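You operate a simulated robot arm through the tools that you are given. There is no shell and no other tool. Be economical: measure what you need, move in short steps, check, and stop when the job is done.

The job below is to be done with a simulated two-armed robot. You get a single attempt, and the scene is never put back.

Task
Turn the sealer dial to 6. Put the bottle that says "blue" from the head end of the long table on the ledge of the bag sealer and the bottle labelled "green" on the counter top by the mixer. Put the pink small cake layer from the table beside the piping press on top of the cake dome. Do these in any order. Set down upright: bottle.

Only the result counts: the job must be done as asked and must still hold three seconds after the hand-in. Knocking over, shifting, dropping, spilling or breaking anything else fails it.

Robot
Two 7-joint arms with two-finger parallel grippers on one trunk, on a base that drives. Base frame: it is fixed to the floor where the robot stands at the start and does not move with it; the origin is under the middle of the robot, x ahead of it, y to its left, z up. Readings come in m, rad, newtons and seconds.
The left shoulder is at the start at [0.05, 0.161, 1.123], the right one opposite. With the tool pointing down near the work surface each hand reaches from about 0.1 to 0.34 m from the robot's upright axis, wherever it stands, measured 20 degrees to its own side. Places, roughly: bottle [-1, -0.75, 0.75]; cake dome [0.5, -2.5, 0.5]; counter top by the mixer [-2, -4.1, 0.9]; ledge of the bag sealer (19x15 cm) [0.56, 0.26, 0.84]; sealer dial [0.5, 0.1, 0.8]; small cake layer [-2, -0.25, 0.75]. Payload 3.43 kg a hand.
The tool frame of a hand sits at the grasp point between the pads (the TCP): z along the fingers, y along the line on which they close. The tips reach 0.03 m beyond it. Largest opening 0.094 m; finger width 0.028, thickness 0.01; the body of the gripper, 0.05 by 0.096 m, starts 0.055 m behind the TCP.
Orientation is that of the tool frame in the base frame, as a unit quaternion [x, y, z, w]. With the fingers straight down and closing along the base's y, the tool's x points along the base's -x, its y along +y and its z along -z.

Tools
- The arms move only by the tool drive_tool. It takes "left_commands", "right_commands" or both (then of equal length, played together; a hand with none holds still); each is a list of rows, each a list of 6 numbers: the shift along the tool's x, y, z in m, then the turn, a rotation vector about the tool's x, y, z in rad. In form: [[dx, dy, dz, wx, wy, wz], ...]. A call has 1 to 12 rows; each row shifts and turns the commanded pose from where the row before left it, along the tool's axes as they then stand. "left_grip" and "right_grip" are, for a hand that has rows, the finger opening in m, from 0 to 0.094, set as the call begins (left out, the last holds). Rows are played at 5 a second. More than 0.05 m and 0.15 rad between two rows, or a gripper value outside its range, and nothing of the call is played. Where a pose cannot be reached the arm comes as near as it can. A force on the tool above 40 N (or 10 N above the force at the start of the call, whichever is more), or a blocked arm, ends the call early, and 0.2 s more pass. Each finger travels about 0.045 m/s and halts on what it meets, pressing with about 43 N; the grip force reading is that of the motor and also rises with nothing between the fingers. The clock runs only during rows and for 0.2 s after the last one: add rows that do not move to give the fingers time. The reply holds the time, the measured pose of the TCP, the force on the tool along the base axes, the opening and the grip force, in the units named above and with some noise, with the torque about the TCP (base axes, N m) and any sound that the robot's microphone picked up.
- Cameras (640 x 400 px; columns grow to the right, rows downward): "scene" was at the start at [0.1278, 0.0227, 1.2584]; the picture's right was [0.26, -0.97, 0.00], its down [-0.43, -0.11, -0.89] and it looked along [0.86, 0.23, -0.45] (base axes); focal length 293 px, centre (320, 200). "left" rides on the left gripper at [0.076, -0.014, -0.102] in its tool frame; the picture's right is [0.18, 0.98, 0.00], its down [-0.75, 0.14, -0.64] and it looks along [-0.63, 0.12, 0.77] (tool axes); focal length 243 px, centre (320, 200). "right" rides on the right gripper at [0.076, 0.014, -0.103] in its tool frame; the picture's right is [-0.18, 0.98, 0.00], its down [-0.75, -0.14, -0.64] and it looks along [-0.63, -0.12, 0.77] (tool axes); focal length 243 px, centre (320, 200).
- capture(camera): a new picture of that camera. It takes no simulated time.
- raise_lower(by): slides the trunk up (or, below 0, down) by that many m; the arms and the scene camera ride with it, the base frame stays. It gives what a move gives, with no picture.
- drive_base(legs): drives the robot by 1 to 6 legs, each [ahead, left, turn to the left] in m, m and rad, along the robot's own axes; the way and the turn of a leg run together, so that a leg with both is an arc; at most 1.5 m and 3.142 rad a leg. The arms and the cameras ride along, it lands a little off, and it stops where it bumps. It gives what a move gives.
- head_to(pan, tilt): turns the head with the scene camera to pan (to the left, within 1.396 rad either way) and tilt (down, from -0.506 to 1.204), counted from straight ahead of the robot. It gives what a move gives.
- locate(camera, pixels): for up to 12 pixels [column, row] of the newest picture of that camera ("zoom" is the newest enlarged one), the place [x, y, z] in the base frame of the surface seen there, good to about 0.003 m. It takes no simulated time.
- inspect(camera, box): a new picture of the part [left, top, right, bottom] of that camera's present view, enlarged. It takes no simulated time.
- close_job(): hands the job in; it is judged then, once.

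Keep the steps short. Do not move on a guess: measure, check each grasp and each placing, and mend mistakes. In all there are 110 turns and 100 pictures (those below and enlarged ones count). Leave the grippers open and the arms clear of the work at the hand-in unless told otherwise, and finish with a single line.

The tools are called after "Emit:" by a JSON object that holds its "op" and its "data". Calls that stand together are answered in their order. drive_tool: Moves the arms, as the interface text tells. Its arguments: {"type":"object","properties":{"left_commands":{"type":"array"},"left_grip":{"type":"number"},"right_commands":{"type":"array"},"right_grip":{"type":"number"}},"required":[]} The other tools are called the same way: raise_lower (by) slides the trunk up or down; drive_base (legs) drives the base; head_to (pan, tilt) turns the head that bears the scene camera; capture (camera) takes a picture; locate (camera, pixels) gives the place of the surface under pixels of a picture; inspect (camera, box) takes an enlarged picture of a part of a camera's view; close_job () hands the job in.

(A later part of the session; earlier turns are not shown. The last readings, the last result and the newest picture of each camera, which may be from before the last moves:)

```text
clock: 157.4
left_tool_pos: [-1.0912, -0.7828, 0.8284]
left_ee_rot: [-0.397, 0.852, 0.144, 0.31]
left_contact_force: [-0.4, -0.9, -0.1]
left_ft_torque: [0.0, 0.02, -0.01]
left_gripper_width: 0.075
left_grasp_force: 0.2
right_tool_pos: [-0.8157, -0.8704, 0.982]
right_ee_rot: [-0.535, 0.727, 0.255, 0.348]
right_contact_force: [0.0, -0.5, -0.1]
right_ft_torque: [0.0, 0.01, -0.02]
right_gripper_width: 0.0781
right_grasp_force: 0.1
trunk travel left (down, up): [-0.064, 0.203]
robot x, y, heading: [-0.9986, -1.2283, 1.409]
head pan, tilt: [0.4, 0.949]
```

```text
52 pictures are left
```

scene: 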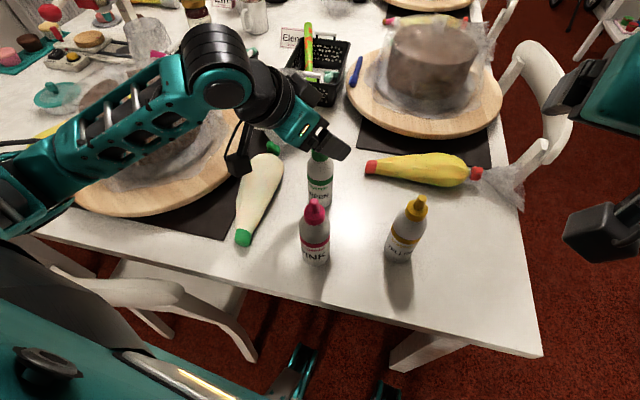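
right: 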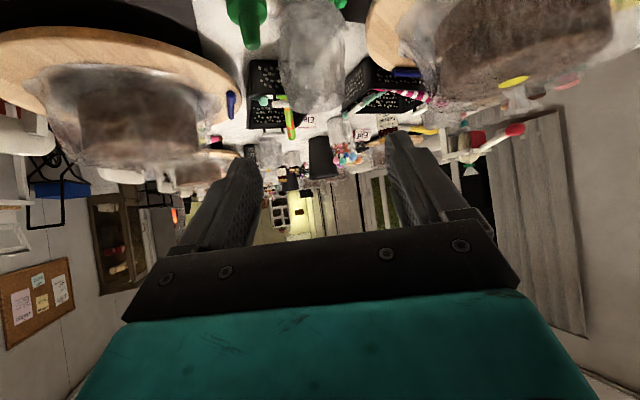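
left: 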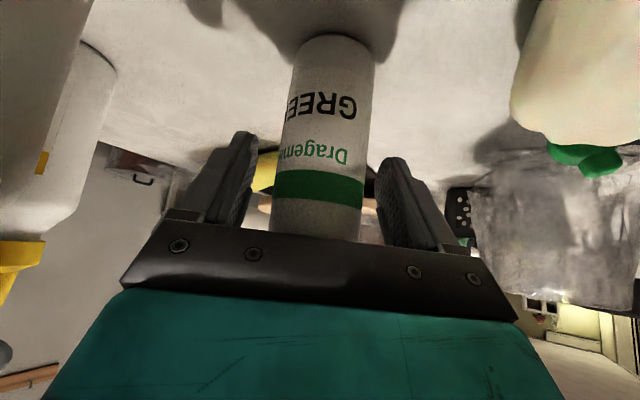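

GREEN is clearly readable and centred. Close, then raise.

Emit:
{"op": "drive_tool", "data": {"left_commands": [[0, 0, 0, 0, 0, 0], [0, 0, 0, 0, 0, 0], [0, 0, 0, 0, 0, 0], [0, 0, 0, 0, 0, 0]], "left_grip": 0.035}}

Emit:
{"op": "raise_lower", "data": {"by": 0.2}}

Emit:
{"op": "capture", "data": {"camera": "scene"}}

```text
clock: 158.4
left_tool_pos: [-1.0912, -0.7841, 0.8284]
left_ee_rot: [-0.397, 0.852, 0.144, 0.309]
left_contact_force: [0.8, 0.0, -0.5]
left_ft_torque: [0.02, -0.02, 0.01]
left_gripper_width: 0.0512
left_grasp_force: 43.0
right_tool_pos: [-0.8152, -0.8708, 0.9806]
right_ee_rot: [-0.535, 0.727, 0.254, 0.349]
right_contact_force: [0.8, -0.4, -1.1]
right_ft_torque: [-0.02, -0.01, 0.01]
right_gripper_width: 0.0779
right_grasp_force: 0.0
trunk travel left (down, up): [-0.064, 0.203]
robot x, y, heading: [-1.0008, -1.2288, 1.406]
head pan, tilt: [0.4, 0.949]
```

```text
clock: 160.6
left_tool_pos: [-1.0911, -0.7825, 1.0292]
left_ee_rot: [-0.398, 0.851, 0.145, 0.31]
left_contact_force: [0.0, 0.0, -1.0]
left_ft_torque: [-0.03, 0.0, 0.01]
left_gripper_width: 0.051
left_grasp_force: 42.8
right_tool_pos: [-0.8156, -0.8711, 1.1814]
right_ee_rot: [-0.534, 0.727, 0.253, 0.349]
right_contact_force: [0.5, -0.5, -0.8]
right_ft_torque: [0.02, -0.01, 0.03]
right_gripper_width: 0.0779
right_grasp_force: 0.0
trunk travel left (down, up): [-0.264, 0.003]
robot x, y, heading: [-1.0, -1.2307, 1.406]
head pan, tilt: [0.4, 0.949]
```

```text
51 pictures are left
```

scene: 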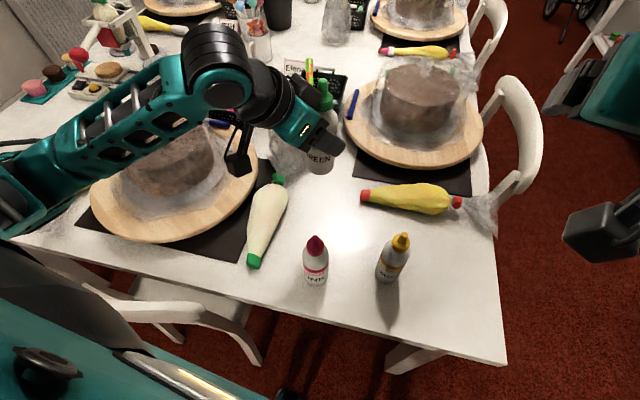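

Green is held, base about 0.95 high. Back out, move to the open floor on the right, and face the far counter.

Emit:
{"op": "drive_base", "data": {"legs": [[-0.35, 0, 0], [0, -0.65, 0], [0, 0, -2.976]]}}

Emit:
{"op": "head_to", "data": {"pan": 0.0, "tilt": 0.45}}

Emit:
{"op": "capture", "data": {"camera": "scene"}}

```text
clock: 175.5
left_tool_pos: [-0.2449, -2.0975, 1.0289]
left_ee_rot: [0.809, 0.478, -0.294, 0.174]
left_contact_force: [-0.6, 0.0, -2.3]
left_ft_torque: [0.03, -0.04, 0.02]
left_gripper_width: 0.0509
left_grasp_force: 43.1
right_tool_pos: [-0.5314, -2.0636, 1.1805]
right_ee_rot: [0.672, 0.602, -0.322, 0.285]
right_contact_force: [0.1, 0.2, -0.4]
right_ft_torque: [-0.02, 0.0, 0.01]
right_gripper_width: 0.0781
right_grasp_force: 0.0
trunk travel left (down, up): [-0.264, 0.003]
robot x, y, heading: [-0.4205, -1.6794, -1.539]
head pan, tilt: [0.4, 0.949]
```

```text
clock: 176.4
left_tool_pos: [-0.2436, -2.0977, 1.0291]
left_ee_rot: [0.81, 0.477, -0.294, 0.173]
left_contact_force: [0.5, 1.3, -1.7]
left_ft_torque: [0.01, -0.04, 0.02]
left_gripper_width: 0.051
left_grasp_force: 43.1
right_tool_pos: [-0.5302, -2.0659, 1.1814]
right_ee_rot: [0.671, 0.602, -0.323, 0.286]
right_contact_force: [-0.3, -0.9, 0.6]
right_ft_torque: [-0.01, -0.02, 0.02]
right_gripper_width: 0.0781
right_grasp_force: 0.1
trunk travel left (down, up): [-0.264, 0.003]
robot x, y, heading: [-0.4201, -1.6812, -1.54]
head pan, tilt: [0.0, 0.45]
```

```text
50 pictures are left
```

scene: 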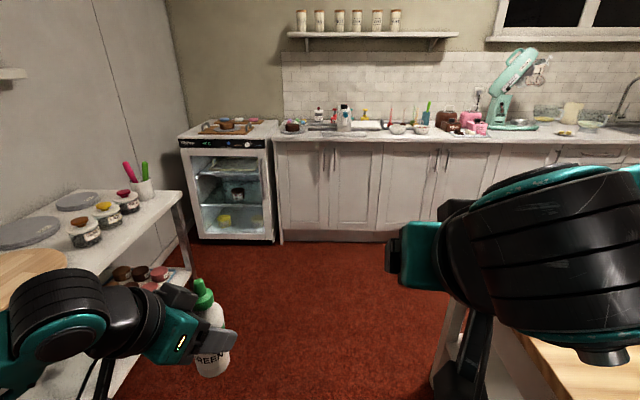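

Emit:
{"op": "locate", "data": {"camera": "scene", "pixels": [[510, 130], [470, 138], [540, 140], [565, 133], [590, 125], [400, 235], [290, 240], [440, 370], [530, 340], [182, 192], [425, 132], [500, 150]]}}

Emit:
{"op": "inspect", "data": {"camera": "scene", "box": [380, 40, 640, 200]}}

```text
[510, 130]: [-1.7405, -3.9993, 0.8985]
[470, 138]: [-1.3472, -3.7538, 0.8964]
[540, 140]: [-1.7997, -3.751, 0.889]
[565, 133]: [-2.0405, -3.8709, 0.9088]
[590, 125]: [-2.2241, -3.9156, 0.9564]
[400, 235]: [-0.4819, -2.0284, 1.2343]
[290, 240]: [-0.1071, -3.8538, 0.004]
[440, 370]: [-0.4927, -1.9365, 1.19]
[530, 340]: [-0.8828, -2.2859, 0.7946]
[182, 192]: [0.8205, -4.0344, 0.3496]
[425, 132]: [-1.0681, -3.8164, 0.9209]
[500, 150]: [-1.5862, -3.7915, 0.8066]
```

```text
2.46 times, centred on (510, 120) of scene
```

zoom: 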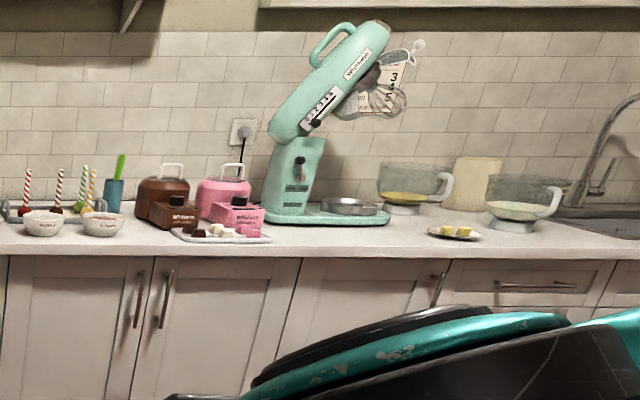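

The counter top is z≈0.896, front edge y≈−3.75, mixer at about x −1.65…−1.95. I'll check the cake table's edge for the corridor width.

Emit:
{"op": "locate", "data": {"camera": "scene", "pixels": [[175, 192], [150, 210], [120, 250], [178, 230], [30, 235], [75, 202], [85, 235], [30, 270], [107, 210], [130, 203], [500, 320], [460, 330]]}}

```text
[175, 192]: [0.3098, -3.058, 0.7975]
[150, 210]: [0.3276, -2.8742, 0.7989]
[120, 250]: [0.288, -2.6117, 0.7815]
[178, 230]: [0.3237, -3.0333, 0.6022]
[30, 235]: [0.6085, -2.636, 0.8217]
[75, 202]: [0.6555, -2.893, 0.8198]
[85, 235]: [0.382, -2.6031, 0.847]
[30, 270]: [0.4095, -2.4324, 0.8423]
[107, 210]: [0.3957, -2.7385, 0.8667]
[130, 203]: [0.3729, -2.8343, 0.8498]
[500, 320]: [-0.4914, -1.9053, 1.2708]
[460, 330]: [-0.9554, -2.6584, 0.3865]
```

The corridor centre is x≈−0.31. Drive through, stop at y≈−3.12, then strafe right toward the mixer.

Emit:
{"op": "drive_base", "data": {"legs": [[0, 0.08, 0], [1.44, 0, 0], [0, 0, -0.03], [0, -1.0, 0]]}}

Emit:
{"op": "head_to", "data": {"pan": -0.4, "tilt": 0.5}}

Emit:
{"op": "capture", "data": {"camera": "scene"}}

```text
clock: 193.7
left_tool_pos: [-1.1269, -3.5587, 1.0277]
left_ee_rot: [0.815, 0.468, -0.297, 0.17]
left_contact_force: [-0.7, -0.4, -1.3]
left_ft_torque: [0.03, 0.0, 0.0]
left_gripper_width: 0.0505
left_grasp_force: 42.7
right_tool_pos: [-1.4138, -3.5194, 1.1806]
right_ee_rot: [0.678, 0.595, -0.325, 0.283]
right_contact_force: [0.3, 0.6, 0.5]
right_ft_torque: [0.03, 0.02, 0.0]
right_gripper_width: 0.0781
right_grasp_force: 0.1
trunk travel left (down, up): [-0.264, 0.003]
robot x, y, heading: [-1.2927, -3.1393, -1.559]
head pan, tilt: [0.0, 0.45]
```

```text
clock: 194.6
left_tool_pos: [-1.1272, -3.5594, 1.028]
left_ee_rot: [0.815, 0.469, -0.296, 0.17]
left_contact_force: [-0.4, -1.1, -1.1]
left_ft_torque: [-0.02, 0.01, 0.02]
left_gripper_width: 0.0505
left_grasp_force: 43.1
right_tool_pos: [-1.416, -3.5194, 1.1811]
right_ee_rot: [0.679, 0.594, -0.326, 0.282]
right_contact_force: [-0.2, 0.2, 0.1]
right_ft_torque: [0.0, 0.01, 0.0]
right_gripper_width: 0.0782
right_grasp_force: 0.1
trunk travel left (down, up): [-0.264, 0.003]
robot x, y, heading: [-1.2939, -3.1361, -1.566]
head pan, tilt: [-0.4, 0.499]
```

```text
48 pictures are left
```

scene: 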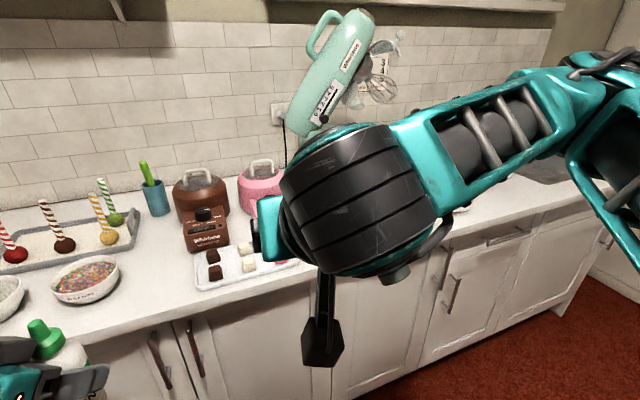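

The right arm hides the mixer. Strafe on by 0.6 m and look again.

Emit:
{"op": "drive_base", "data": {"legs": [[0, -0.6, 0]]}}

Emit:
{"op": "head_to", "data": {"pan": 0.0, "tilt": 0.65}}

Emit:
{"op": "capture", "data": {"camera": "scene"}}

```text
clock: 200.4
left_tool_pos: [-1.7454, -3.5638, 1.0272]
left_ee_rot: [0.817, 0.464, -0.298, 0.169]
left_contact_force: [0.8, -0.3, -0.7]
left_ft_torque: [0.03, 0.0, -0.01]
left_gripper_width: 0.0502
left_grasp_force: 42.9
right_tool_pos: [-2.0321, -3.5201, 1.1813]
right_ee_rot: [0.682, 0.591, -0.327, 0.282]
right_contact_force: [0.0, 0.6, 0.6]
right_ft_torque: [0.02, -0.01, -0.02]
right_gripper_width: 0.0782
right_grasp_force: 0.1
trunk travel left (down, up): [-0.264, 0.003]
robot x, y, heading: [-1.9096, -3.139, -1.572]
head pan, tilt: [-0.4, 0.499]
```

```text
clock: 201.3
left_tool_pos: [-1.7446, -3.5627, 1.0282]
left_ee_rot: [0.817, 0.465, -0.297, 0.169]
left_contact_force: [-0.5, 0.4, -0.7]
left_ft_torque: [0.01, 0.04, -0.01]
left_gripper_width: 0.05
left_grasp_force: 42.7
right_tool_pos: [-2.0337, -3.5176, 1.1818]
right_ee_rot: [0.682, 0.591, -0.328, 0.281]
right_contact_force: [1.1, 0.4, -0.7]
right_ft_torque: [0.0, -0.02, -0.02]
right_gripper_width: 0.078
right_grasp_force: 0.1
trunk travel left (down, up): [-0.264, 0.003]
robot x, y, heading: [-1.9078, -3.1399, -1.573]
head pan, tilt: [0.0, 0.649]
```

```text
47 pictures are left
```

scene: 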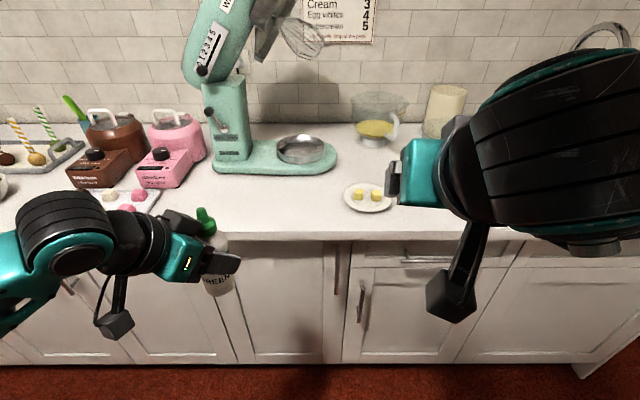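

There's free counter in front of the mixer, around (280,200), between the tray and the butter plate. I'll measure it.

Emit:
{"op": "locate", "data": {"camera": "scene", "pixels": [[285, 200], [275, 173], [335, 165], [300, 230], [345, 195], [159, 200], [225, 168], [340, 150], [367, 195], [300, 150], [250, 230], [355, 160]]}}

```text
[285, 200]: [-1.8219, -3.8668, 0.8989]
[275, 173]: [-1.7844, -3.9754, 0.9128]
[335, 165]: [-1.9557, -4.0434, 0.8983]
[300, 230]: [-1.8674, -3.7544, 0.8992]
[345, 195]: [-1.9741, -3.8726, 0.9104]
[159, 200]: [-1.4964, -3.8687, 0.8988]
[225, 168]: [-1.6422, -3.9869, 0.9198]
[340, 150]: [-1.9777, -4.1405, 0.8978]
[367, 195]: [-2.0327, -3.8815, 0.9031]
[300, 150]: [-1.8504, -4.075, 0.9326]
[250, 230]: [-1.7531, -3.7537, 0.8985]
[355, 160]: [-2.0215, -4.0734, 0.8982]
```

Target (−1.86, −3.88), surface z 0.8985. Move right 0.115 and ahead 0.30.

Emit:
{"op": "drive_base", "data": {"legs": [[0, -0.115, 0], [0.3, 0, 0]]}}

Emit:
{"op": "capture", "data": {"camera": "left"}}

Emit:
{"op": "capture", "data": {"camera": "scene"}}

```text
clock: 204.6
left_tool_pos: [-1.8631, -3.8642, 1.0285]
left_ee_rot: [0.818, 0.463, -0.298, 0.168]
left_contact_force: [0.9, -1.6, -1.3]
left_ft_torque: [0.02, 0.03, -0.03]
left_gripper_width: 0.0502
left_grasp_force: 43.0
right_tool_pos: [-2.1508, -3.8198, 1.1805]
right_ee_rot: [0.683, 0.589, -0.328, 0.281]
right_contact_force: [0.1, -0.7, 0.5]
right_ft_torque: [0.0, -0.03, -0.03]
right_gripper_width: 0.0781
right_grasp_force: 0.0
trunk travel left (down, up): [-0.264, 0.003]
robot x, y, heading: [-2.0232, -3.4391, -1.575]
head pan, tilt: [0.0, 0.649]
```

```text
46 pictures are left
```

left: 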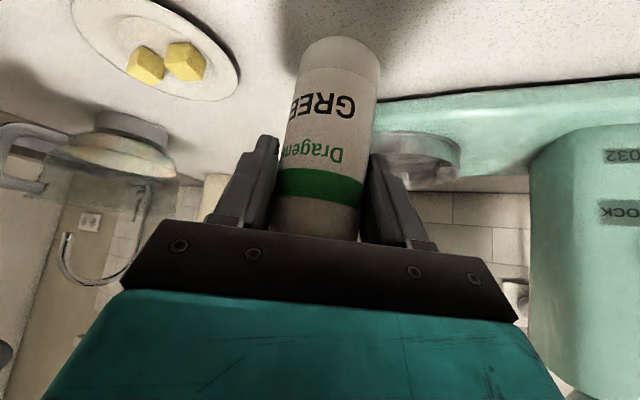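

```text
45 pictures are left
```

scene: 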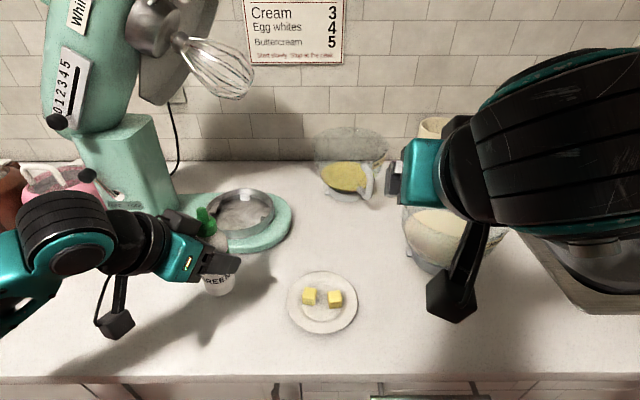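

Over free counter beside the mixer base and clear of the plate. Lower to just above contact.

Emit:
{"op": "raise_lower", "data": {"by": -0.045}}

Emit:
{"op": "raise_lower", "data": {"by": -0.006}}

```text
clock: 205.5
left_tool_pos: [-1.8641, -3.8628, 0.984]
left_ee_rot: [0.818, 0.462, -0.298, 0.168]
left_contact_force: [-1.3, 0.2, -0.5]
left_ft_torque: [-0.02, 0.01, -0.02]
left_gripper_width: 0.0503
left_grasp_force: 42.6
right_tool_pos: [-2.15, -3.8207, 1.137]
right_ee_rot: [0.683, 0.59, -0.327, 0.28]
right_contact_force: [-0.6, -1.0, -0.8]
right_ft_torque: [0.01, -0.01, 0.04]
right_gripper_width: 0.078
right_grasp_force: 0.0
trunk travel left (down, up): [-0.219, 0.048]
robot x, y, heading: [-2.0265, -3.4385, -1.58]
head pan, tilt: [0.0, 0.649]
```

```text
clock: 206.0
left_tool_pos: [-1.8635, -3.863, 0.9798]
left_ee_rot: [0.817, 0.462, -0.3, 0.17]
left_contact_force: [1.1, 1.0, 8.5]
left_ft_torque: [0.08, 0.12, -0.01]
left_gripper_width: 0.05
left_grasp_force: 43.4
right_tool_pos: [-2.1495, -3.8189, 1.1312]
right_ee_rot: [0.682, 0.59, -0.328, 0.282]
right_contact_force: [0.9, -1.4, 0.2]
right_ft_torque: [-0.01, 0.01, -0.03]
right_gripper_width: 0.0778
right_grasp_force: 0.1
trunk travel left (down, up): [-0.213, 0.054]
robot x, y, heading: [-2.0233, -3.4394, -1.577]
head pan, tilt: [0.0, 0.649]
```

Contact at 8.5 N. Open, then retract along the fingers.

Emit:
{"op": "drive_tool", "data": {"left_commands": [[0, 0, 0, 0, 0, 0], [0, 0, 0, 0, 0, 0], [0, 0, 0, 0, 0, 0], [0, 0, 0, 0, 0, 0]], "left_grip": 0.078}}

Emit:
{"op": "drive_tool", "data": {"left_commands": [[0, 0, -0.025, 0, 0, 0], [0, 0, -0.025, 0, 0, 0], [0, 0, -0.025, 0, 0, 0], [0, 0, -0.025, 0, 0, 0], [0, 0, 0, 0, 0, 0]]}}

Emit:
{"op": "drive_base", "data": {"legs": [[-0.3, 0, 0]]}}

Emit:
{"op": "capture", "data": {"camera": "scene"}}

```text
clock: 207.0
left_tool_pos: [-1.8629, -3.8625, 0.9763]
left_ee_rot: [0.818, 0.462, -0.298, 0.168]
left_contact_force: [0.0, 0.1, -0.3]
left_ft_torque: [0.0, 0.01, -0.02]
left_gripper_width: 0.078
left_grasp_force: 0.1
right_tool_pos: [-2.1502, -3.8198, 1.13]
right_ee_rot: [0.683, 0.59, -0.328, 0.281]
right_contact_force: [0.9, -0.5, 0.7]
right_ft_torque: [0.0, -0.01, -0.01]
right_gripper_width: 0.0781
right_grasp_force: 0.1
trunk travel left (down, up): [-0.213, 0.054]
robot x, y, heading: [-2.0215, -3.4364, -1.582]
head pan, tilt: [0.0, 0.649]
```

```text
clock: 208.2
left_tool_pos: [-1.8275, -3.8158, 1.054]
left_ee_rot: [0.818, 0.463, -0.298, 0.167]
left_contact_force: [-0.1, 0.6, 0.0]
left_ft_torque: [-0.01, -0.03, 0.01]
left_gripper_width: 0.0778
left_grasp_force: 0.2
left hand out of reach, approached as far as the arm can: row 4
right_tool_pos: [-2.149, -3.8197, 1.1302]
right_ee_rot: [0.683, 0.59, -0.328, 0.281]
right_contact_force: [-0.5, 0.0, -0.3]
right_ft_torque: [-0.02, 0.02, 0.01]
right_gripper_width: 0.078
right_grasp_force: 0.1
trunk travel left (down, up): [-0.213, 0.054]
robot x, y, heading: [-2.0217, -3.4405, -1.578]
head pan, tilt: [0.0, 0.649]
```

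```text
clock: 210.3
left_tool_pos: [-1.8261, -3.5156, 1.0523]
left_ee_rot: [0.818, 0.463, -0.297, 0.167]
left_contact_force: [0.4, 0.5, -1.2]
left_ft_torque: [-0.02, -0.02, -0.01]
left_gripper_width: 0.0778
left_grasp_force: 0.1
right_tool_pos: [-2.1475, -3.5178, 1.1298]
right_ee_rot: [0.683, 0.589, -0.328, 0.281]
right_contact_force: [0.4, 0.2, 0.7]
right_ft_torque: [0.0, 0.01, 0.01]
right_gripper_width: 0.0779
right_grasp_force: 0.1
trunk travel left (down, up): [-0.213, 0.054]
robot x, y, heading: [-2.0209, -3.1411, -1.582]
head pan, tilt: [0.0, 0.649]
```

```text
44 pictures are left
```

scene: 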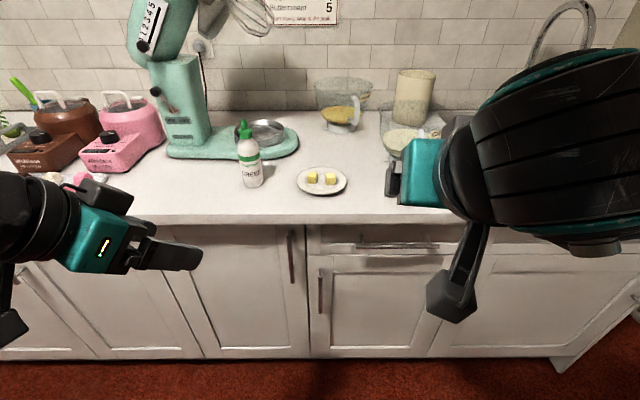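

Green stands upright beside the mixer. Now for the cake layer: turn to face −x and look for a path to the window side of the long table.

Emit:
{"op": "drive_base", "data": {"legs": [[0, 0, -1.9]]}}

Emit:
{"op": "head_to", "data": {"pan": -0.3, "tilt": 0.4}}

Emit:
{"op": "capture", "data": {"camera": "scene"}}

```text
clock: 215.2
left_tool_pos: [-2.4419, -3.1989, 1.0534]
left_ee_rot: [0.852, -0.398, -0.309, -0.145]
left_contact_force: [0.2, 0.2, 0.3]
left_ft_torque: [0.0, -0.02, 0.01]
left_gripper_width: 0.078
left_grasp_force: 0.1
right_tool_pos: [-2.3408, -2.896, 1.1302]
right_ee_rot: [0.877, -0.214, -0.418, -0.104]
right_contact_force: [0.1, 0.2, 0.7]
right_ft_torque: [-0.02, -0.01, 0.0]
right_gripper_width: 0.0781
right_grasp_force: 0.1
trunk travel left (down, up): [-0.213, 0.054]
robot x, y, heading: [-2.0223, -3.1384, 2.801]
head pan, tilt: [0.0, 0.649]
```

```text
clock: 216.0
left_tool_pos: [-2.442, -3.2004, 1.0543]
left_ee_rot: [0.851, -0.399, -0.308, -0.145]
left_contact_force: [-0.2, -0.4, -0.6]
left_ft_torque: [-0.02, -0.01, -0.02]
left_gripper_width: 0.078
left_grasp_force: 0.0
right_tool_pos: [-2.34, -2.8961, 1.1294]
right_ee_rot: [0.876, -0.214, -0.419, -0.104]
right_contact_force: [-0.2, -0.1, -0.2]
right_ft_torque: [-0.04, -0.02, 0.02]
right_gripper_width: 0.0782
right_grasp_force: 0.1
trunk travel left (down, up): [-0.213, 0.054]
robot x, y, heading: [-2.0195, -3.1395, 2.806]
head pan, tilt: [-0.3, 0.4]
```

```text
43 pictures are left
```

scene: 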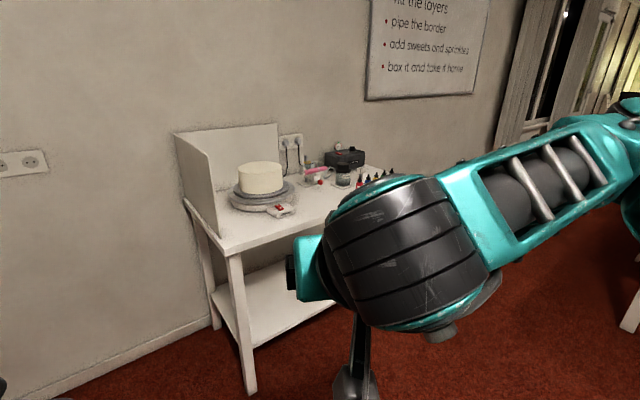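

Emit:
{"op": "locate", "data": {"camera": "scene", "pixels": [[235, 248], [245, 350], [335, 210], [605, 320], [630, 330], [540, 250], [385, 172], [630, 225]]}}

Emit:
{"op": "drive_base", "data": {"legs": [[0, 0, -1.236]]}}

Emit:
{"op": "head_to", "data": {"pan": 0.3, "tilt": 0.4}}

Emit:
{"op": "capture", "data": {"camera": "scene"}}

```text
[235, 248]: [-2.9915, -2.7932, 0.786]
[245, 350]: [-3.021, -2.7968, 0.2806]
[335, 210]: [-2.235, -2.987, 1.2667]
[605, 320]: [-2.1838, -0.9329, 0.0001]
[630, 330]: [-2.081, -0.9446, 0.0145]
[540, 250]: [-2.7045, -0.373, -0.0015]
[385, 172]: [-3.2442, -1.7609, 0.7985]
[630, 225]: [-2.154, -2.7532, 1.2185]
```

```text
clock: 219.5
left_tool_pos: [-2.2172, -2.762, 1.0547]
left_ee_rot: [-0.464, 0.817, 0.168, 0.297]
left_contact_force: [0.3, -0.5, -0.7]
left_ft_torque: [0.01, 0.0, 0.02]
left_gripper_width: 0.0778
left_grasp_force: 0.1
right_tool_pos: [-1.8976, -2.7574, 1.1307]
right_ee_rot: [-0.59, 0.682, 0.281, 0.327]
right_contact_force: [0.4, 0.2, -0.2]
right_ft_torque: [0.04, 0.01, 0.05]
right_gripper_width: 0.0782
right_grasp_force: 0.1
trunk travel left (down, up): [-0.213, 0.054]
robot x, y, heading: [-2.0219, -3.1389, 1.561]
head pan, tilt: [-0.3, 0.4]
```

```text
clock: 220.5
left_tool_pos: [-2.218, -2.7615, 1.0536]
left_ee_rot: [-0.465, 0.817, 0.168, 0.296]
left_contact_force: [0.3, 0.6, 0.3]
left_ft_torque: [0.01, -0.01, -0.02]
left_gripper_width: 0.0779
left_grasp_force: 0.1
right_tool_pos: [-1.8979, -2.7573, 1.1291]
right_ee_rot: [-0.591, 0.682, 0.281, 0.327]
right_contact_force: [0.0, -0.2, -0.3]
right_ft_torque: [0.01, 0.01, 0.04]
right_gripper_width: 0.0782
right_grasp_force: 0.1
trunk travel left (down, up): [-0.213, 0.054]
robot x, y, heading: [-2.0245, -3.141, 1.572]
head pan, tilt: [0.3, 0.4]
```

```text
42 pictures are left
```

scene: 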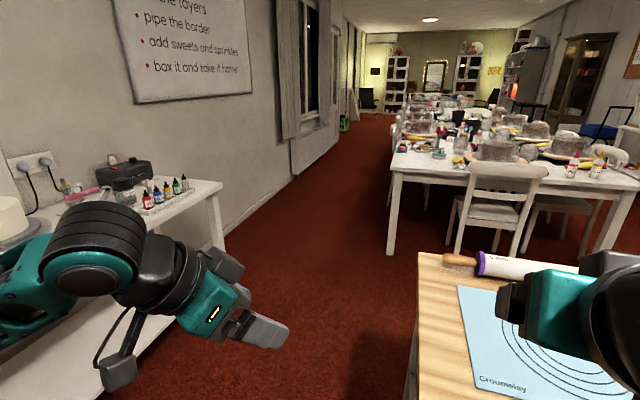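

The aisle runs at x≈−2.5, between the side table (edge x −2.99) and the wooden table. I'll check the wooden table's edge, then drive up.

Emit:
{"op": "locate", "data": {"camera": "scene", "pixels": [[420, 300], [420, 258], [392, 165], [388, 245], [437, 150], [220, 190], [450, 215], [425, 195]]}}

Emit:
{"op": "drive_base", "data": {"legs": [[0, 0.5, 0], [1.0, 0, 0], [0.9, 0, 0]]}}

Emit:
{"op": "head_to", "data": {"pan": -0.5, "tilt": 0.6}}

Emit:
{"op": "capture", "data": {"camera": "scene"}}

```text
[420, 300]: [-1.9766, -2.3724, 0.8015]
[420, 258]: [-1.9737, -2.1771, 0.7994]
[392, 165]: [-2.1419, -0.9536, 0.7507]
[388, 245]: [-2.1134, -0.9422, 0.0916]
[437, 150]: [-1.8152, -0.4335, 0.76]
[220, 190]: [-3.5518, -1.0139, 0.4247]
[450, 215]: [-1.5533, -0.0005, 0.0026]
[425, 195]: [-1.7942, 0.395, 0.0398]
```

```text
clock: 234.4
left_tool_pos: [-2.6739, -0.8817, 1.0538]
left_ee_rot: [-0.453, 0.824, 0.164, 0.3]
left_contact_force: [0.6, -0.5, 0.9]
left_ft_torque: [-0.02, 0.0, 0.04]
left_gripper_width: 0.0779
left_grasp_force: 0.1
right_tool_pos: [-2.3531, -0.8856, 1.1296]
right_ee_rot: [-0.581, 0.69, 0.276, 0.331]
right_contact_force: [-0.1, 0.6, 0.4]
right_ft_torque: [-0.03, -0.01, 0.0]
right_gripper_width: 0.078
right_grasp_force: 0.0
trunk travel left (down, up): [-0.213, 0.054]
robot x, y, heading: [-2.4882, -1.2637, 1.544]
head pan, tilt: [0.3, 0.4]
```

```text
clock: 235.5
left_tool_pos: [-2.674, -0.882, 1.0533]
left_ee_rot: [-0.453, 0.824, 0.163, 0.299]
left_contact_force: [-0.2, 0.1, -0.5]
left_ft_torque: [-0.02, 0.03, 0.01]
left_gripper_width: 0.0783
left_grasp_force: 0.0
right_tool_pos: [-2.3529, -0.8857, 1.1304]
right_ee_rot: [-0.581, 0.69, 0.277, 0.331]
right_contact_force: [0.2, 0.1, -0.3]
right_ft_torque: [0.02, 0.0, 0.02]
right_gripper_width: 0.0782
right_grasp_force: 0.0
trunk travel left (down, up): [-0.213, 0.054]
robot x, y, heading: [-2.4843, -1.2641, 1.54]
head pan, tilt: [-0.499, 0.6]
```

```text
41 pictures are left
```

scene: 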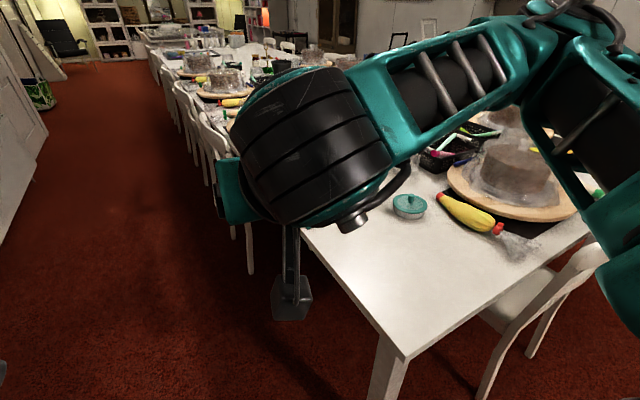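

Drive up beside the table's window side, then turn to face it.

Emit:
{"op": "drive_base", "data": {"legs": [[0, 0.15, 0], [0.75, 0, 0], [0, 0, -1.4]]}}

Emit:
{"op": "head_to", "data": {"pan": 0.1, "tilt": 0.65}}

Emit:
{"op": "capture", "data": {"camera": "scene"}}

```text
clock: 244.6
left_tool_pos: [-2.2772, -0.2519, 1.0528]
left_ee_rot: [0.178, 0.923, -0.065, 0.335]
left_contact_force: [0.4, 0.9, -0.6]
left_ft_torque: [-0.01, -0.02, -0.01]
left_gripper_width: 0.0783
left_grasp_force: 0.0
right_tool_pos: [-2.2222, -0.5688, 1.13]
right_ee_rot: [-0.006, 0.902, 0.001, 0.431]
right_contact_force: [-0.5, -0.9, 0.9]
right_ft_torque: [-0.01, -0.01, 0.01]
right_gripper_width: 0.0779
right_grasp_force: 0.0
trunk travel left (down, up): [-0.213, 0.054]
robot x, y, heading: [-2.622, -0.5054, 0.154]
head pan, tilt: [-0.499, 0.6]
```

```text
clock: 245.6
left_tool_pos: [-2.277, -0.2519, 1.0533]
left_ee_rot: [0.178, 0.923, -0.066, 0.335]
left_contact_force: [-0.5, 0.9, -0.1]
left_ft_torque: [0.01, 0.04, 0.04]
left_gripper_width: 0.078
left_grasp_force: 0.1
right_tool_pos: [-2.2215, -0.5676, 1.1293]
right_ee_rot: [-0.006, 0.902, 0.001, 0.431]
right_contact_force: [-0.4, 0.8, -0.2]
right_ft_torque: [0.01, 0.01, -0.01]
right_gripper_width: 0.0777
right_grasp_force: 0.1
trunk travel left (down, up): [-0.213, 0.054]
robot x, y, heading: [-2.6159, -0.5043, 0.153]
head pan, tilt: [0.099, 0.649]
```

```text
40 pictures are left
```

scene: 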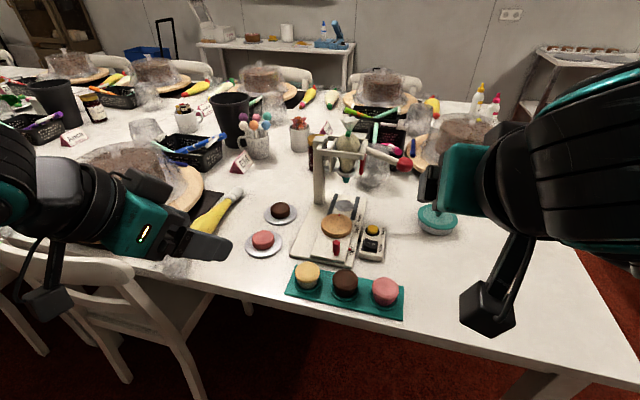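

Two pink items: one on the teal mat (385,290), one on a plate (262,240). I'll enlarge to tell them apart.

Emit:
{"op": "inspect", "data": {"camera": "scene", "box": [230, 180, 420, 325]}}

Emit:
{"op": "locate", "data": {"camera": "scene", "pixels": [[385, 285], [385, 298], [374, 292], [397, 292], [262, 238], [344, 280], [307, 270], [395, 315], [308, 300], [400, 285], [335, 250], [372, 243]]}}

```text
2.76 times, centred on (325, 252) of scene
```

zoom: 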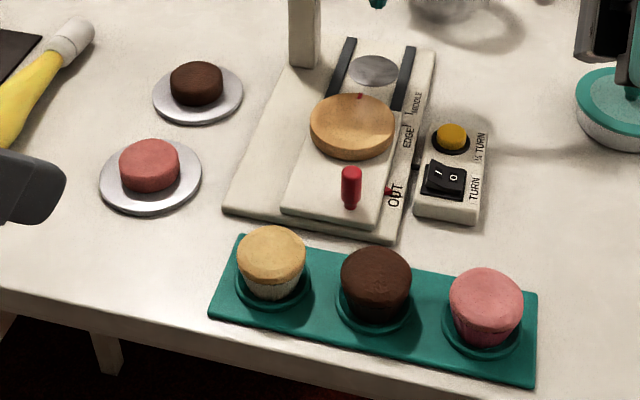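

```text
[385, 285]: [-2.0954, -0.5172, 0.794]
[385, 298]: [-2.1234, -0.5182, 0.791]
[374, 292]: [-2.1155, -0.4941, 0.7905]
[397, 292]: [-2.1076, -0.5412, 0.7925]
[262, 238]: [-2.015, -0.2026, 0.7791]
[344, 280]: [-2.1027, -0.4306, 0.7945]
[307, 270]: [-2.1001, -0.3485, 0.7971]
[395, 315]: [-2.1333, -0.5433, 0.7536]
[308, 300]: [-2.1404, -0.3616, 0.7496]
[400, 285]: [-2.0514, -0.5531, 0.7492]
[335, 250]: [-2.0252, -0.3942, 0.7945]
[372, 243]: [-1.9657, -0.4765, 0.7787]
```

The mat items are cupcakes; the plate by the press holds the pink cake layer at about (−2.01, −0.20), matching the given place. The dome is at z≈0.5, probably on a lower shelf, so before grasping I need to see how it must be placed. I'll zoom on the far cake table.

Emit:
{"op": "inspect", "data": {"camera": "scene", "box": [480, 30, 640, 130]}}

Emit:
{"op": "inspect", "data": {"camera": "scene", "box": [235, 195, 305, 265]}}

Emit:
{"op": "locate", "data": {"camera": "zoom", "pixels": [[275, 230], [205, 250], [320, 250], [262, 300], [262, 200], [130, 300], [400, 250], [262, 255]]}}

```text
4.00 times, centred on (560, 80) of scene
```

zoom: 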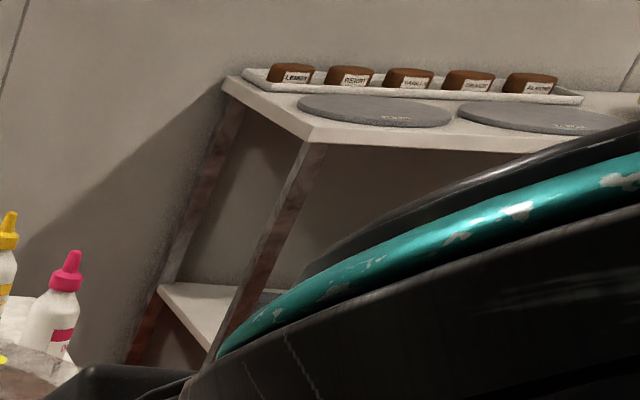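

```text
5.71 times, centred on (270, 230) of scene
```

zoom: 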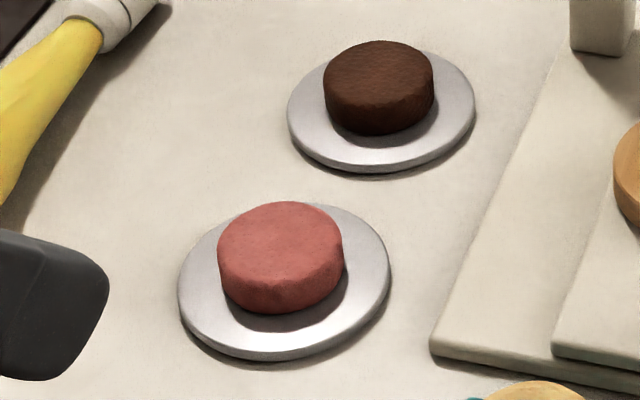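

```text
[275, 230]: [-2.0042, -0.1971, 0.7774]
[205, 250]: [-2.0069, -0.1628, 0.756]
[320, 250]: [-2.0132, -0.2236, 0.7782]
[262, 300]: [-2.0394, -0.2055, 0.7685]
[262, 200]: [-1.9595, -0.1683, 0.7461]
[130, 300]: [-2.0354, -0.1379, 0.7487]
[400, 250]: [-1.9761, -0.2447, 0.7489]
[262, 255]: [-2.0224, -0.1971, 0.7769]
```

The layer is about 0.066 m across with its top at z 0.778 on a thin plate. Its tilt in the grip must suit the dome, so I'll go and look at the dome first.

Emit:
{"op": "drive_base", "data": {"legs": [[0, -1.05, 0], [0, 0, -0.153], [1.0, 0, 0], [0.95, 0, 0], [0, 0, -0.8]]}}

Emit:
{"op": "head_to", "data": {"pan": 0.1, "tilt": 0.5}}

Emit:
{"op": "capture", "data": {"camera": "scene"}}

```text
clock: 267.2
left_tool_pos: [-0.1016, -1.6568, 1.0537]
left_ee_rot: [0.58, 0.74, -0.211, 0.269]
left_contact_force: [0.9, 0.5, 0.4]
left_ft_torque: [-0.01, -0.07, 0.01]
left_gripper_width: 0.078
left_grasp_force: 0.0
right_tool_pos: [-0.3245, -1.8867, 1.1304]
right_ee_rot: [0.406, 0.806, -0.196, 0.384]
right_contact_force: [0.8, 0.2, 0.2]
right_ft_torque: [-0.02, 0.0, 0.0]
right_gripper_width: 0.078
right_grasp_force: 0.1
trunk travel left (down, up): [-0.213, 0.054]
robot x, y, heading: [-0.507, -1.5299, -0.8]
head pan, tilt: [0.099, 0.649]
```

```text
clock: 267.9
left_tool_pos: [-0.1008, -1.6571, 1.0545]
left_ee_rot: [0.58, 0.74, -0.211, 0.268]
left_contact_force: [-0.2, -0.6, 0.8]
left_ft_torque: [-0.01, 0.01, 0.03]
left_gripper_width: 0.0779
left_grasp_force: 0.1
right_tool_pos: [-0.3251, -1.8848, 1.1312]
right_ee_rot: [0.405, 0.806, -0.195, 0.384]
right_contact_force: [0.2, 0.5, 0.7]
right_ft_torque: [0.0, 0.0, 0.02]
right_gripper_width: 0.0779
right_grasp_force: 0.1
trunk travel left (down, up): [-0.213, 0.054]
robot x, y, heading: [-0.5021, -1.5275, -0.793]
head pan, tilt: [0.099, 0.499]
```

```text
36 pictures are left
```

scene: 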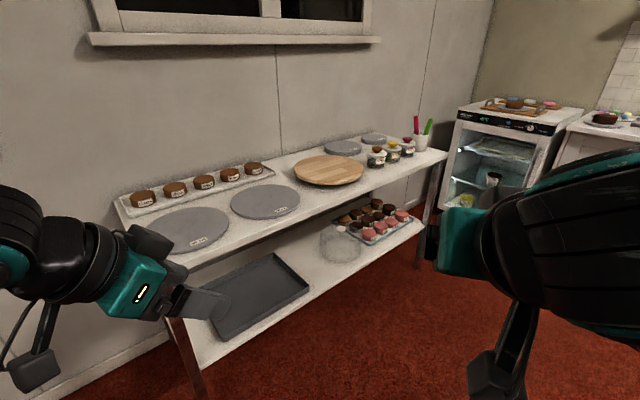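

The dome is the clear one at (340,245) on the lower shelf. I'll zoom and measure it and the shelf opening.

Emit:
{"op": "inspect", "data": {"camera": "scene", "box": [270, 180, 440, 290]}}

Emit:
{"op": "locate", "data": {"camera": "scene", "pixels": [[340, 232], [325, 235], [355, 240], [335, 262], [345, 200], [345, 210], [300, 275], [365, 262], [335, 228], [360, 225], [325, 250], [345, 262]]}}

```text
3.64 times, centred on (355, 235) of scene
```

zoom: 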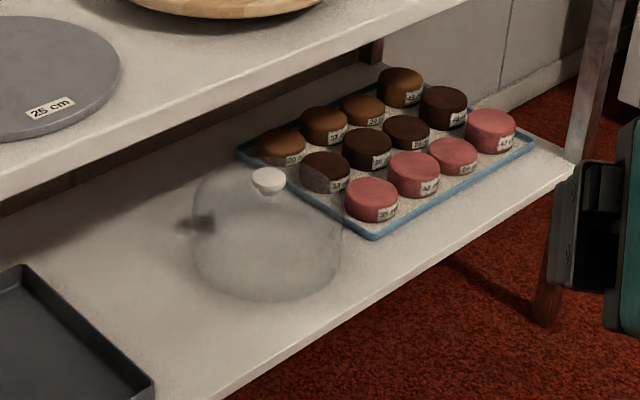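

```text
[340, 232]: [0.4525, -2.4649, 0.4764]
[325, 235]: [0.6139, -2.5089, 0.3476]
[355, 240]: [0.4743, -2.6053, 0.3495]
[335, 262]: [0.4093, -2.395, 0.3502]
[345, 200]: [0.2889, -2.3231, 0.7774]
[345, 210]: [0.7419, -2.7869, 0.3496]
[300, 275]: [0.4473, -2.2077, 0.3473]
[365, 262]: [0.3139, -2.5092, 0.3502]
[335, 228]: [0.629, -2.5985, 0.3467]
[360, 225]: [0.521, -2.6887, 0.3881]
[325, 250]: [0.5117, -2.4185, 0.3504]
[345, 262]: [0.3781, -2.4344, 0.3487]
```

Emit:
{"op": "inspect", "data": {"camera": "scene", "box": [315, 215, 371, 270]}}

Emit:
{"op": "locate", "data": {"camera": "zoom", "pixels": [[292, 150], [270, 150], [315, 150], [292, 130], [292, 175], [292, 205], [285, 140], [300, 140], [200, 200], [400, 300], [292, 350], [292, 165]]}}

```text
7.27 times, centred on (343, 242) of scene
```

zoom: 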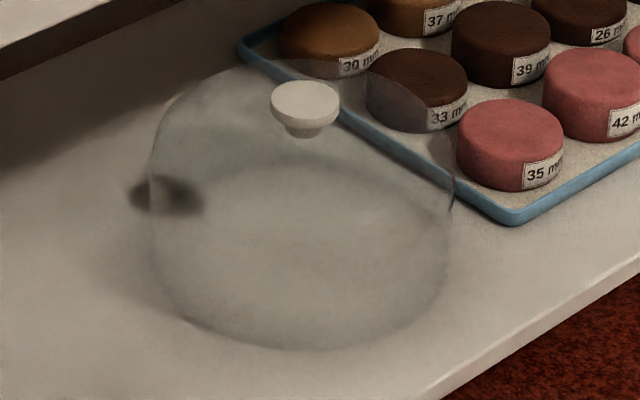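

```text
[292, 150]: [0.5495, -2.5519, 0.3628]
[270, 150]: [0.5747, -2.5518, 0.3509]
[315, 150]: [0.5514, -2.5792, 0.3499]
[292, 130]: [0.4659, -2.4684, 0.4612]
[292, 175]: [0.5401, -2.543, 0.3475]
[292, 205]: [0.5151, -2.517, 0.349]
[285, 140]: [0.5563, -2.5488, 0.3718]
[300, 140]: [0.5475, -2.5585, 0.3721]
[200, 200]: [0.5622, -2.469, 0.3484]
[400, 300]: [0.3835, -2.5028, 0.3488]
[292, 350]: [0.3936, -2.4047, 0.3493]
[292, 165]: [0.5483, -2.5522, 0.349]
```

The dome's knob has a flat disc top, which will carry the layer. Measuring the disc.

Emit:
{"op": "locate", "data": {"camera": "zoom", "pixels": [[305, 98], [276, 100], [334, 100], [305, 86], [305, 112], [290, 92], [320, 92], [305, 122]]}}

Emit:
{"op": "locate", "data": {"camera": "scene", "pixels": [[345, 203], [300, 222], [195, 262], [345, 190], [410, 165], [434, 180], [310, 292], [215, 360], [420, 222], [360, 235], [240, 325], [185, 345]]}}

```text
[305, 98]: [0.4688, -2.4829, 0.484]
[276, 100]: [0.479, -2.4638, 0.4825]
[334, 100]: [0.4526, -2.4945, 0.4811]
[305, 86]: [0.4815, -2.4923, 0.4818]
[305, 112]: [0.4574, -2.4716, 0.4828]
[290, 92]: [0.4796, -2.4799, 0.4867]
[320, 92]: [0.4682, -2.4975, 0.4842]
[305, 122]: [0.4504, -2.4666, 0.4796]
```

```text
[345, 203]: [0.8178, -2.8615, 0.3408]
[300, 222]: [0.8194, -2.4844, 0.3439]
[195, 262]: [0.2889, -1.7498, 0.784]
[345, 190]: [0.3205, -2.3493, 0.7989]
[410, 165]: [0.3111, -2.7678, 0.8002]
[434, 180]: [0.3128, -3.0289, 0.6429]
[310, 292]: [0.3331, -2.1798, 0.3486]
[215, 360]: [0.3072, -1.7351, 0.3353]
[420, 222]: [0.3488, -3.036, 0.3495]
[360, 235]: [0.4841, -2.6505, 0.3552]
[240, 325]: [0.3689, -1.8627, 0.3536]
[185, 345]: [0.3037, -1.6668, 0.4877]
```

Knob disc: centre (0.467, −2.480), top z 0.483; table edge x 0.289, underside ≈0.765. A 0.9 rad tilt fits both pick and placing, so the right hand (already at 0.9) will do it. I'm returning to the cake layer.

Emit:
{"op": "drive_base", "data": {"legs": [[0, 0, 0.793], [-1.0, 0, 0], [-1.07, 0, 0], [0, 1.18, 0], [0, 0, 0.5]]}}

Emit:
{"op": "head_to", "data": {"pan": -0.1, "tilt": 0.75}}

Emit:
{"op": "capture", "data": {"camera": "scene"}}

```text
clock: 291.8
left_tool_pos: [-2.3593, -0.0049, 1.0529]
left_ee_rot: [0.007, 0.94, -0.003, 0.341]
left_contact_force: [0.0, 0.4, -0.3]
left_ft_torque: [-0.01, 0.01, 0.01]
left_gripper_width: 0.0778
left_grasp_force: 0.2
right_tool_pos: [-2.1944, -0.2792, 1.1302]
right_ee_rot: [-0.171, 0.886, 0.079, 0.423]
right_contact_force: [0.0, 0.2, 0.3]
right_ft_torque: [-0.01, -0.01, 0.01]
right_gripper_width: 0.0779
right_grasp_force: 0.0
trunk travel left (down, up): [-0.213, 0.054]
robot x, y, heading: [-2.5862, -0.3626, 0.524]
head pan, tilt: [0.099, 0.499]
```

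```text
clock: 292.6
left_tool_pos: [-2.3594, -0.0052, 1.0542]
left_ee_rot: [0.007, 0.94, -0.003, 0.341]
left_contact_force: [0.7, 0.0, 1.1]
left_ft_torque: [-0.01, 0.01, -0.01]
left_gripper_width: 0.0781
left_grasp_force: 0.0
right_tool_pos: [-2.1949, -0.2796, 1.1288]
right_ee_rot: [-0.171, 0.886, 0.08, 0.424]
right_contact_force: [0.5, -0.5, 0.5]
right_ft_torque: [0.0, 0.0, 0.01]
right_gripper_width: 0.078
right_grasp_force: 0.0
trunk travel left (down, up): [-0.213, 0.054]
robot x, y, heading: [-2.5863, -0.3661, 0.521]
head pan, tilt: [-0.099, 0.75]
```

```text
33 pictures are left
```

scene: 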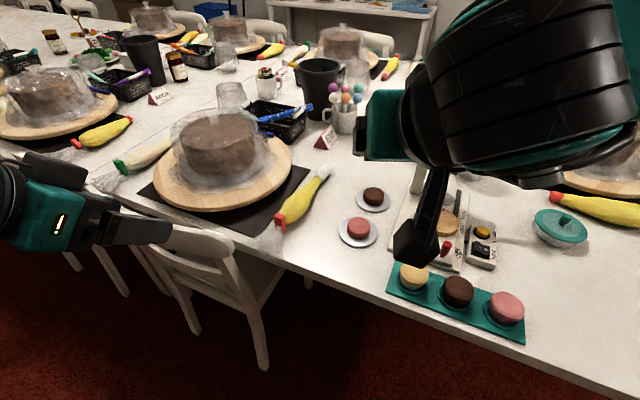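

Emit:
{"op": "locate", "data": {"camera": "scene", "pixels": [[262, 365], [262, 300], [195, 325], [358, 224], [348, 230], [369, 230], [358, 237], [340, 240], [355, 222], [361, 226], [410, 268], [240, 240]]}}

Emit:
{"op": "inspect", "data": {"camera": "scene", "box": [325, 180, 405, 260]}}

Emit:
{"op": "locate", "data": {"camera": "zoom", "pixels": [[265, 345], [225, 365], [310, 365], [268, 385], [268, 405], [268, 330], [250, 350], [290, 350]]}}

```text
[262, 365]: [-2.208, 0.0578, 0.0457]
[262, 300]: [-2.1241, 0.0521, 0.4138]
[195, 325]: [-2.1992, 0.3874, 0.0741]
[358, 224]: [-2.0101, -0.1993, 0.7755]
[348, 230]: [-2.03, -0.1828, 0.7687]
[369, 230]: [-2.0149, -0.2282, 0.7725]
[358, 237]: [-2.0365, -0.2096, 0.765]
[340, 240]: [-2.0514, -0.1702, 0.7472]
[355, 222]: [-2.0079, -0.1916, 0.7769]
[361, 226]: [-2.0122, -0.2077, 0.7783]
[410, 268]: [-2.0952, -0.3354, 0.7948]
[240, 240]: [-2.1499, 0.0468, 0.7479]
```

```text
5.00 times, centred on (365, 220) of scene
```

zoom: 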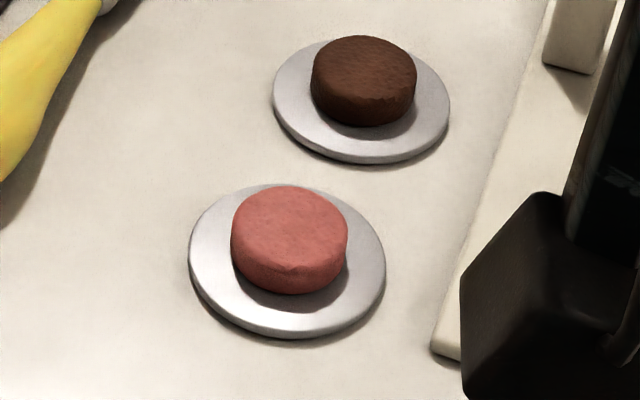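

```text
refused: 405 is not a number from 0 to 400
```

Emit:
{"op": "locate", "data": {"camera": "zoom", "pixels": [[289, 226], [236, 235], [343, 235], [289, 190], [289, 262], [289, 288], [240, 262], [200, 260], [289, 315], [360, 290]]}}

```text
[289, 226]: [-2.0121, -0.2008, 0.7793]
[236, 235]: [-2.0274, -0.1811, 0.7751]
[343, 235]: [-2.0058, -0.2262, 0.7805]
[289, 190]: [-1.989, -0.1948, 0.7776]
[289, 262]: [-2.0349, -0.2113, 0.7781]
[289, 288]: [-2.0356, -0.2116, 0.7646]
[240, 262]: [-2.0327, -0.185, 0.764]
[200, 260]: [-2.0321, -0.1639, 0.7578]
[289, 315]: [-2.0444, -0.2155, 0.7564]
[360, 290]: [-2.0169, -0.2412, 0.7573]
```

Layer: centre (−2.014, −0.203), diameter 0.05, z 0.757–0.779. Drive 0.12 m closer, then bring the right hand down to z≈0.85 just outside it.

Emit:
{"op": "drive_base", "data": {"legs": [[0.12, -0.011, 0]]}}

Emit:
{"op": "drive_tool", "data": {"right_commands": [[0.0309, 0, 0.0249, 0, 0, 0], [0.0309, 0, 0.0249, 0, 0, 0], [0.0309, 0, 0.0249, 0, 0, 0], [0.0309, 0, 0.0249, 0, 0, 0], [0.0309, 0, 0.0249, 0, 0, 0], [0.0309, 0, 0.0249, 0, 0, 0], [0.0309, 0, 0.0249, 0, 0, 0], [0, 0, 0, 0, 0, 0]], "right_grip": 0.075}}

Emit:
{"op": "capture", "data": {"camera": "right"}}

```text
clock: 293.8
left_tool_pos: [-2.2487, 0.0469, 1.0539]
left_ee_rot: [0.007, 0.94, -0.003, 0.342]
left_contact_force: [0.5, 0.2, -0.7]
left_ft_torque: [0.01, -0.01, 0.01]
left_gripper_width: 0.0782
left_grasp_force: 0.0
right_tool_pos: [-2.0836, -0.2266, 1.1296]
right_ee_rot: [-0.172, 0.886, 0.08, 0.424]
right_contact_force: [0.1, -0.3, -0.1]
right_ft_torque: [-0.04, -0.02, 0.02]
right_gripper_width: 0.078
right_grasp_force: 0.0
trunk travel left (down, up): [-0.213, 0.054]
robot x, y, heading: [-2.4784, -0.3108, 0.525]
head pan, tilt: [-0.099, 0.75]
```

```text
clock: 295.6
left_tool_pos: [-2.2497, 0.0469, 1.053]
left_ee_rot: [0.006, 0.94, -0.003, 0.342]
left_contact_force: [0.8, 0.1, -0.6]
left_ft_torque: [0.05, 0.0, -0.02]
left_gripper_width: 0.078
left_grasp_force: 0.1
right_tool_pos: [-2.0836, -0.227, 0.8531]
right_ee_rot: [-0.172, 0.885, 0.081, 0.425]
right_contact_force: [0.6, -0.3, 0.1]
right_ft_torque: [-0.01, 0.01, -0.02]
right_gripper_width: 0.075
right_grasp_force: 0.1
trunk travel left (down, up): [-0.213, 0.054]
robot x, y, heading: [-2.4748, -0.3128, 0.526]
head pan, tilt: [-0.099, 0.75]
```

```text
31 pictures are left
```

right: 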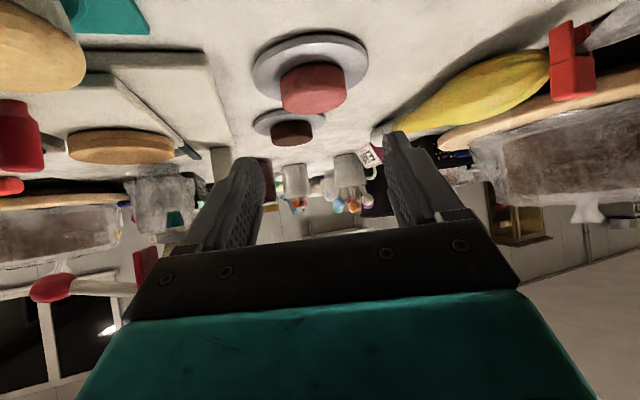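

The layer is centred ahead of the fingers. Advance to the grasp pose in four small rows.

Emit:
{"op": "drive_tool", "data": {"right_commands": [[0.0035, -0.0009, 0.0214, 0, 0, 0], [0.0035, -0.0009, 0.0214, 0, 0, 0], [0.0035, -0.0008, 0.0214, 0, 0, 0], [0.0033, -0.0008, 0.0215, 0, 0, 0], [0, 0, 0, 0, 0, 0]]}}

Emit:
{"op": "capture", "data": {"camera": "right"}}

Emit:
{"op": "capture", "data": {"camera": "scene"}}

```text
clock: 296.8
left_tool_pos: [-2.2491, 0.0468, 1.0535]
left_ee_rot: [0.006, 0.94, -0.003, 0.341]
left_contact_force: [0.0, -0.8, 0.3]
left_ft_torque: [0.02, 0.03, 0.02]
left_gripper_width: 0.078
left_grasp_force: 0.0
right_tool_pos: [-2.0282, -0.204, 0.7896]
right_ee_rot: [-0.171, 0.887, 0.078, 0.422]
right_contact_force: [-0.8, -0.4, -0.4]
right_ft_torque: [0.0, -0.01, 0.01]
right_gripper_width: 0.0751
right_grasp_force: 0.1
right hand out of reach, approached as far as the arm can: row 4
trunk travel left (down, up): [-0.213, 0.054]
robot x, y, heading: [-2.477, -0.3107, 0.524]
head pan, tilt: [-0.099, 0.75]
```

```text
30 pictures are left
```

right: 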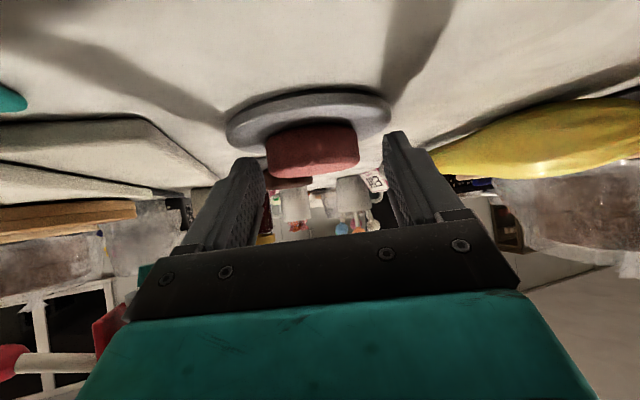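

```text
29 pictures are left
```

scene: 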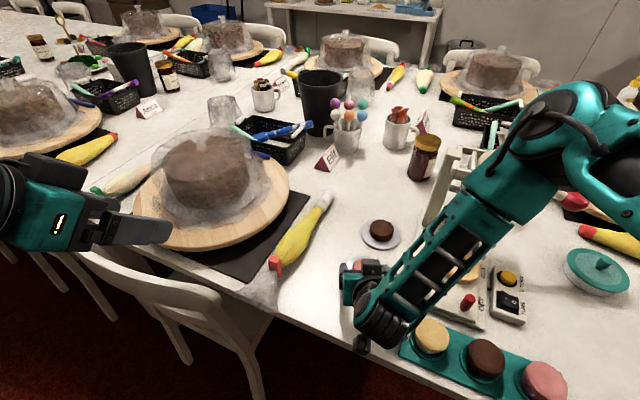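

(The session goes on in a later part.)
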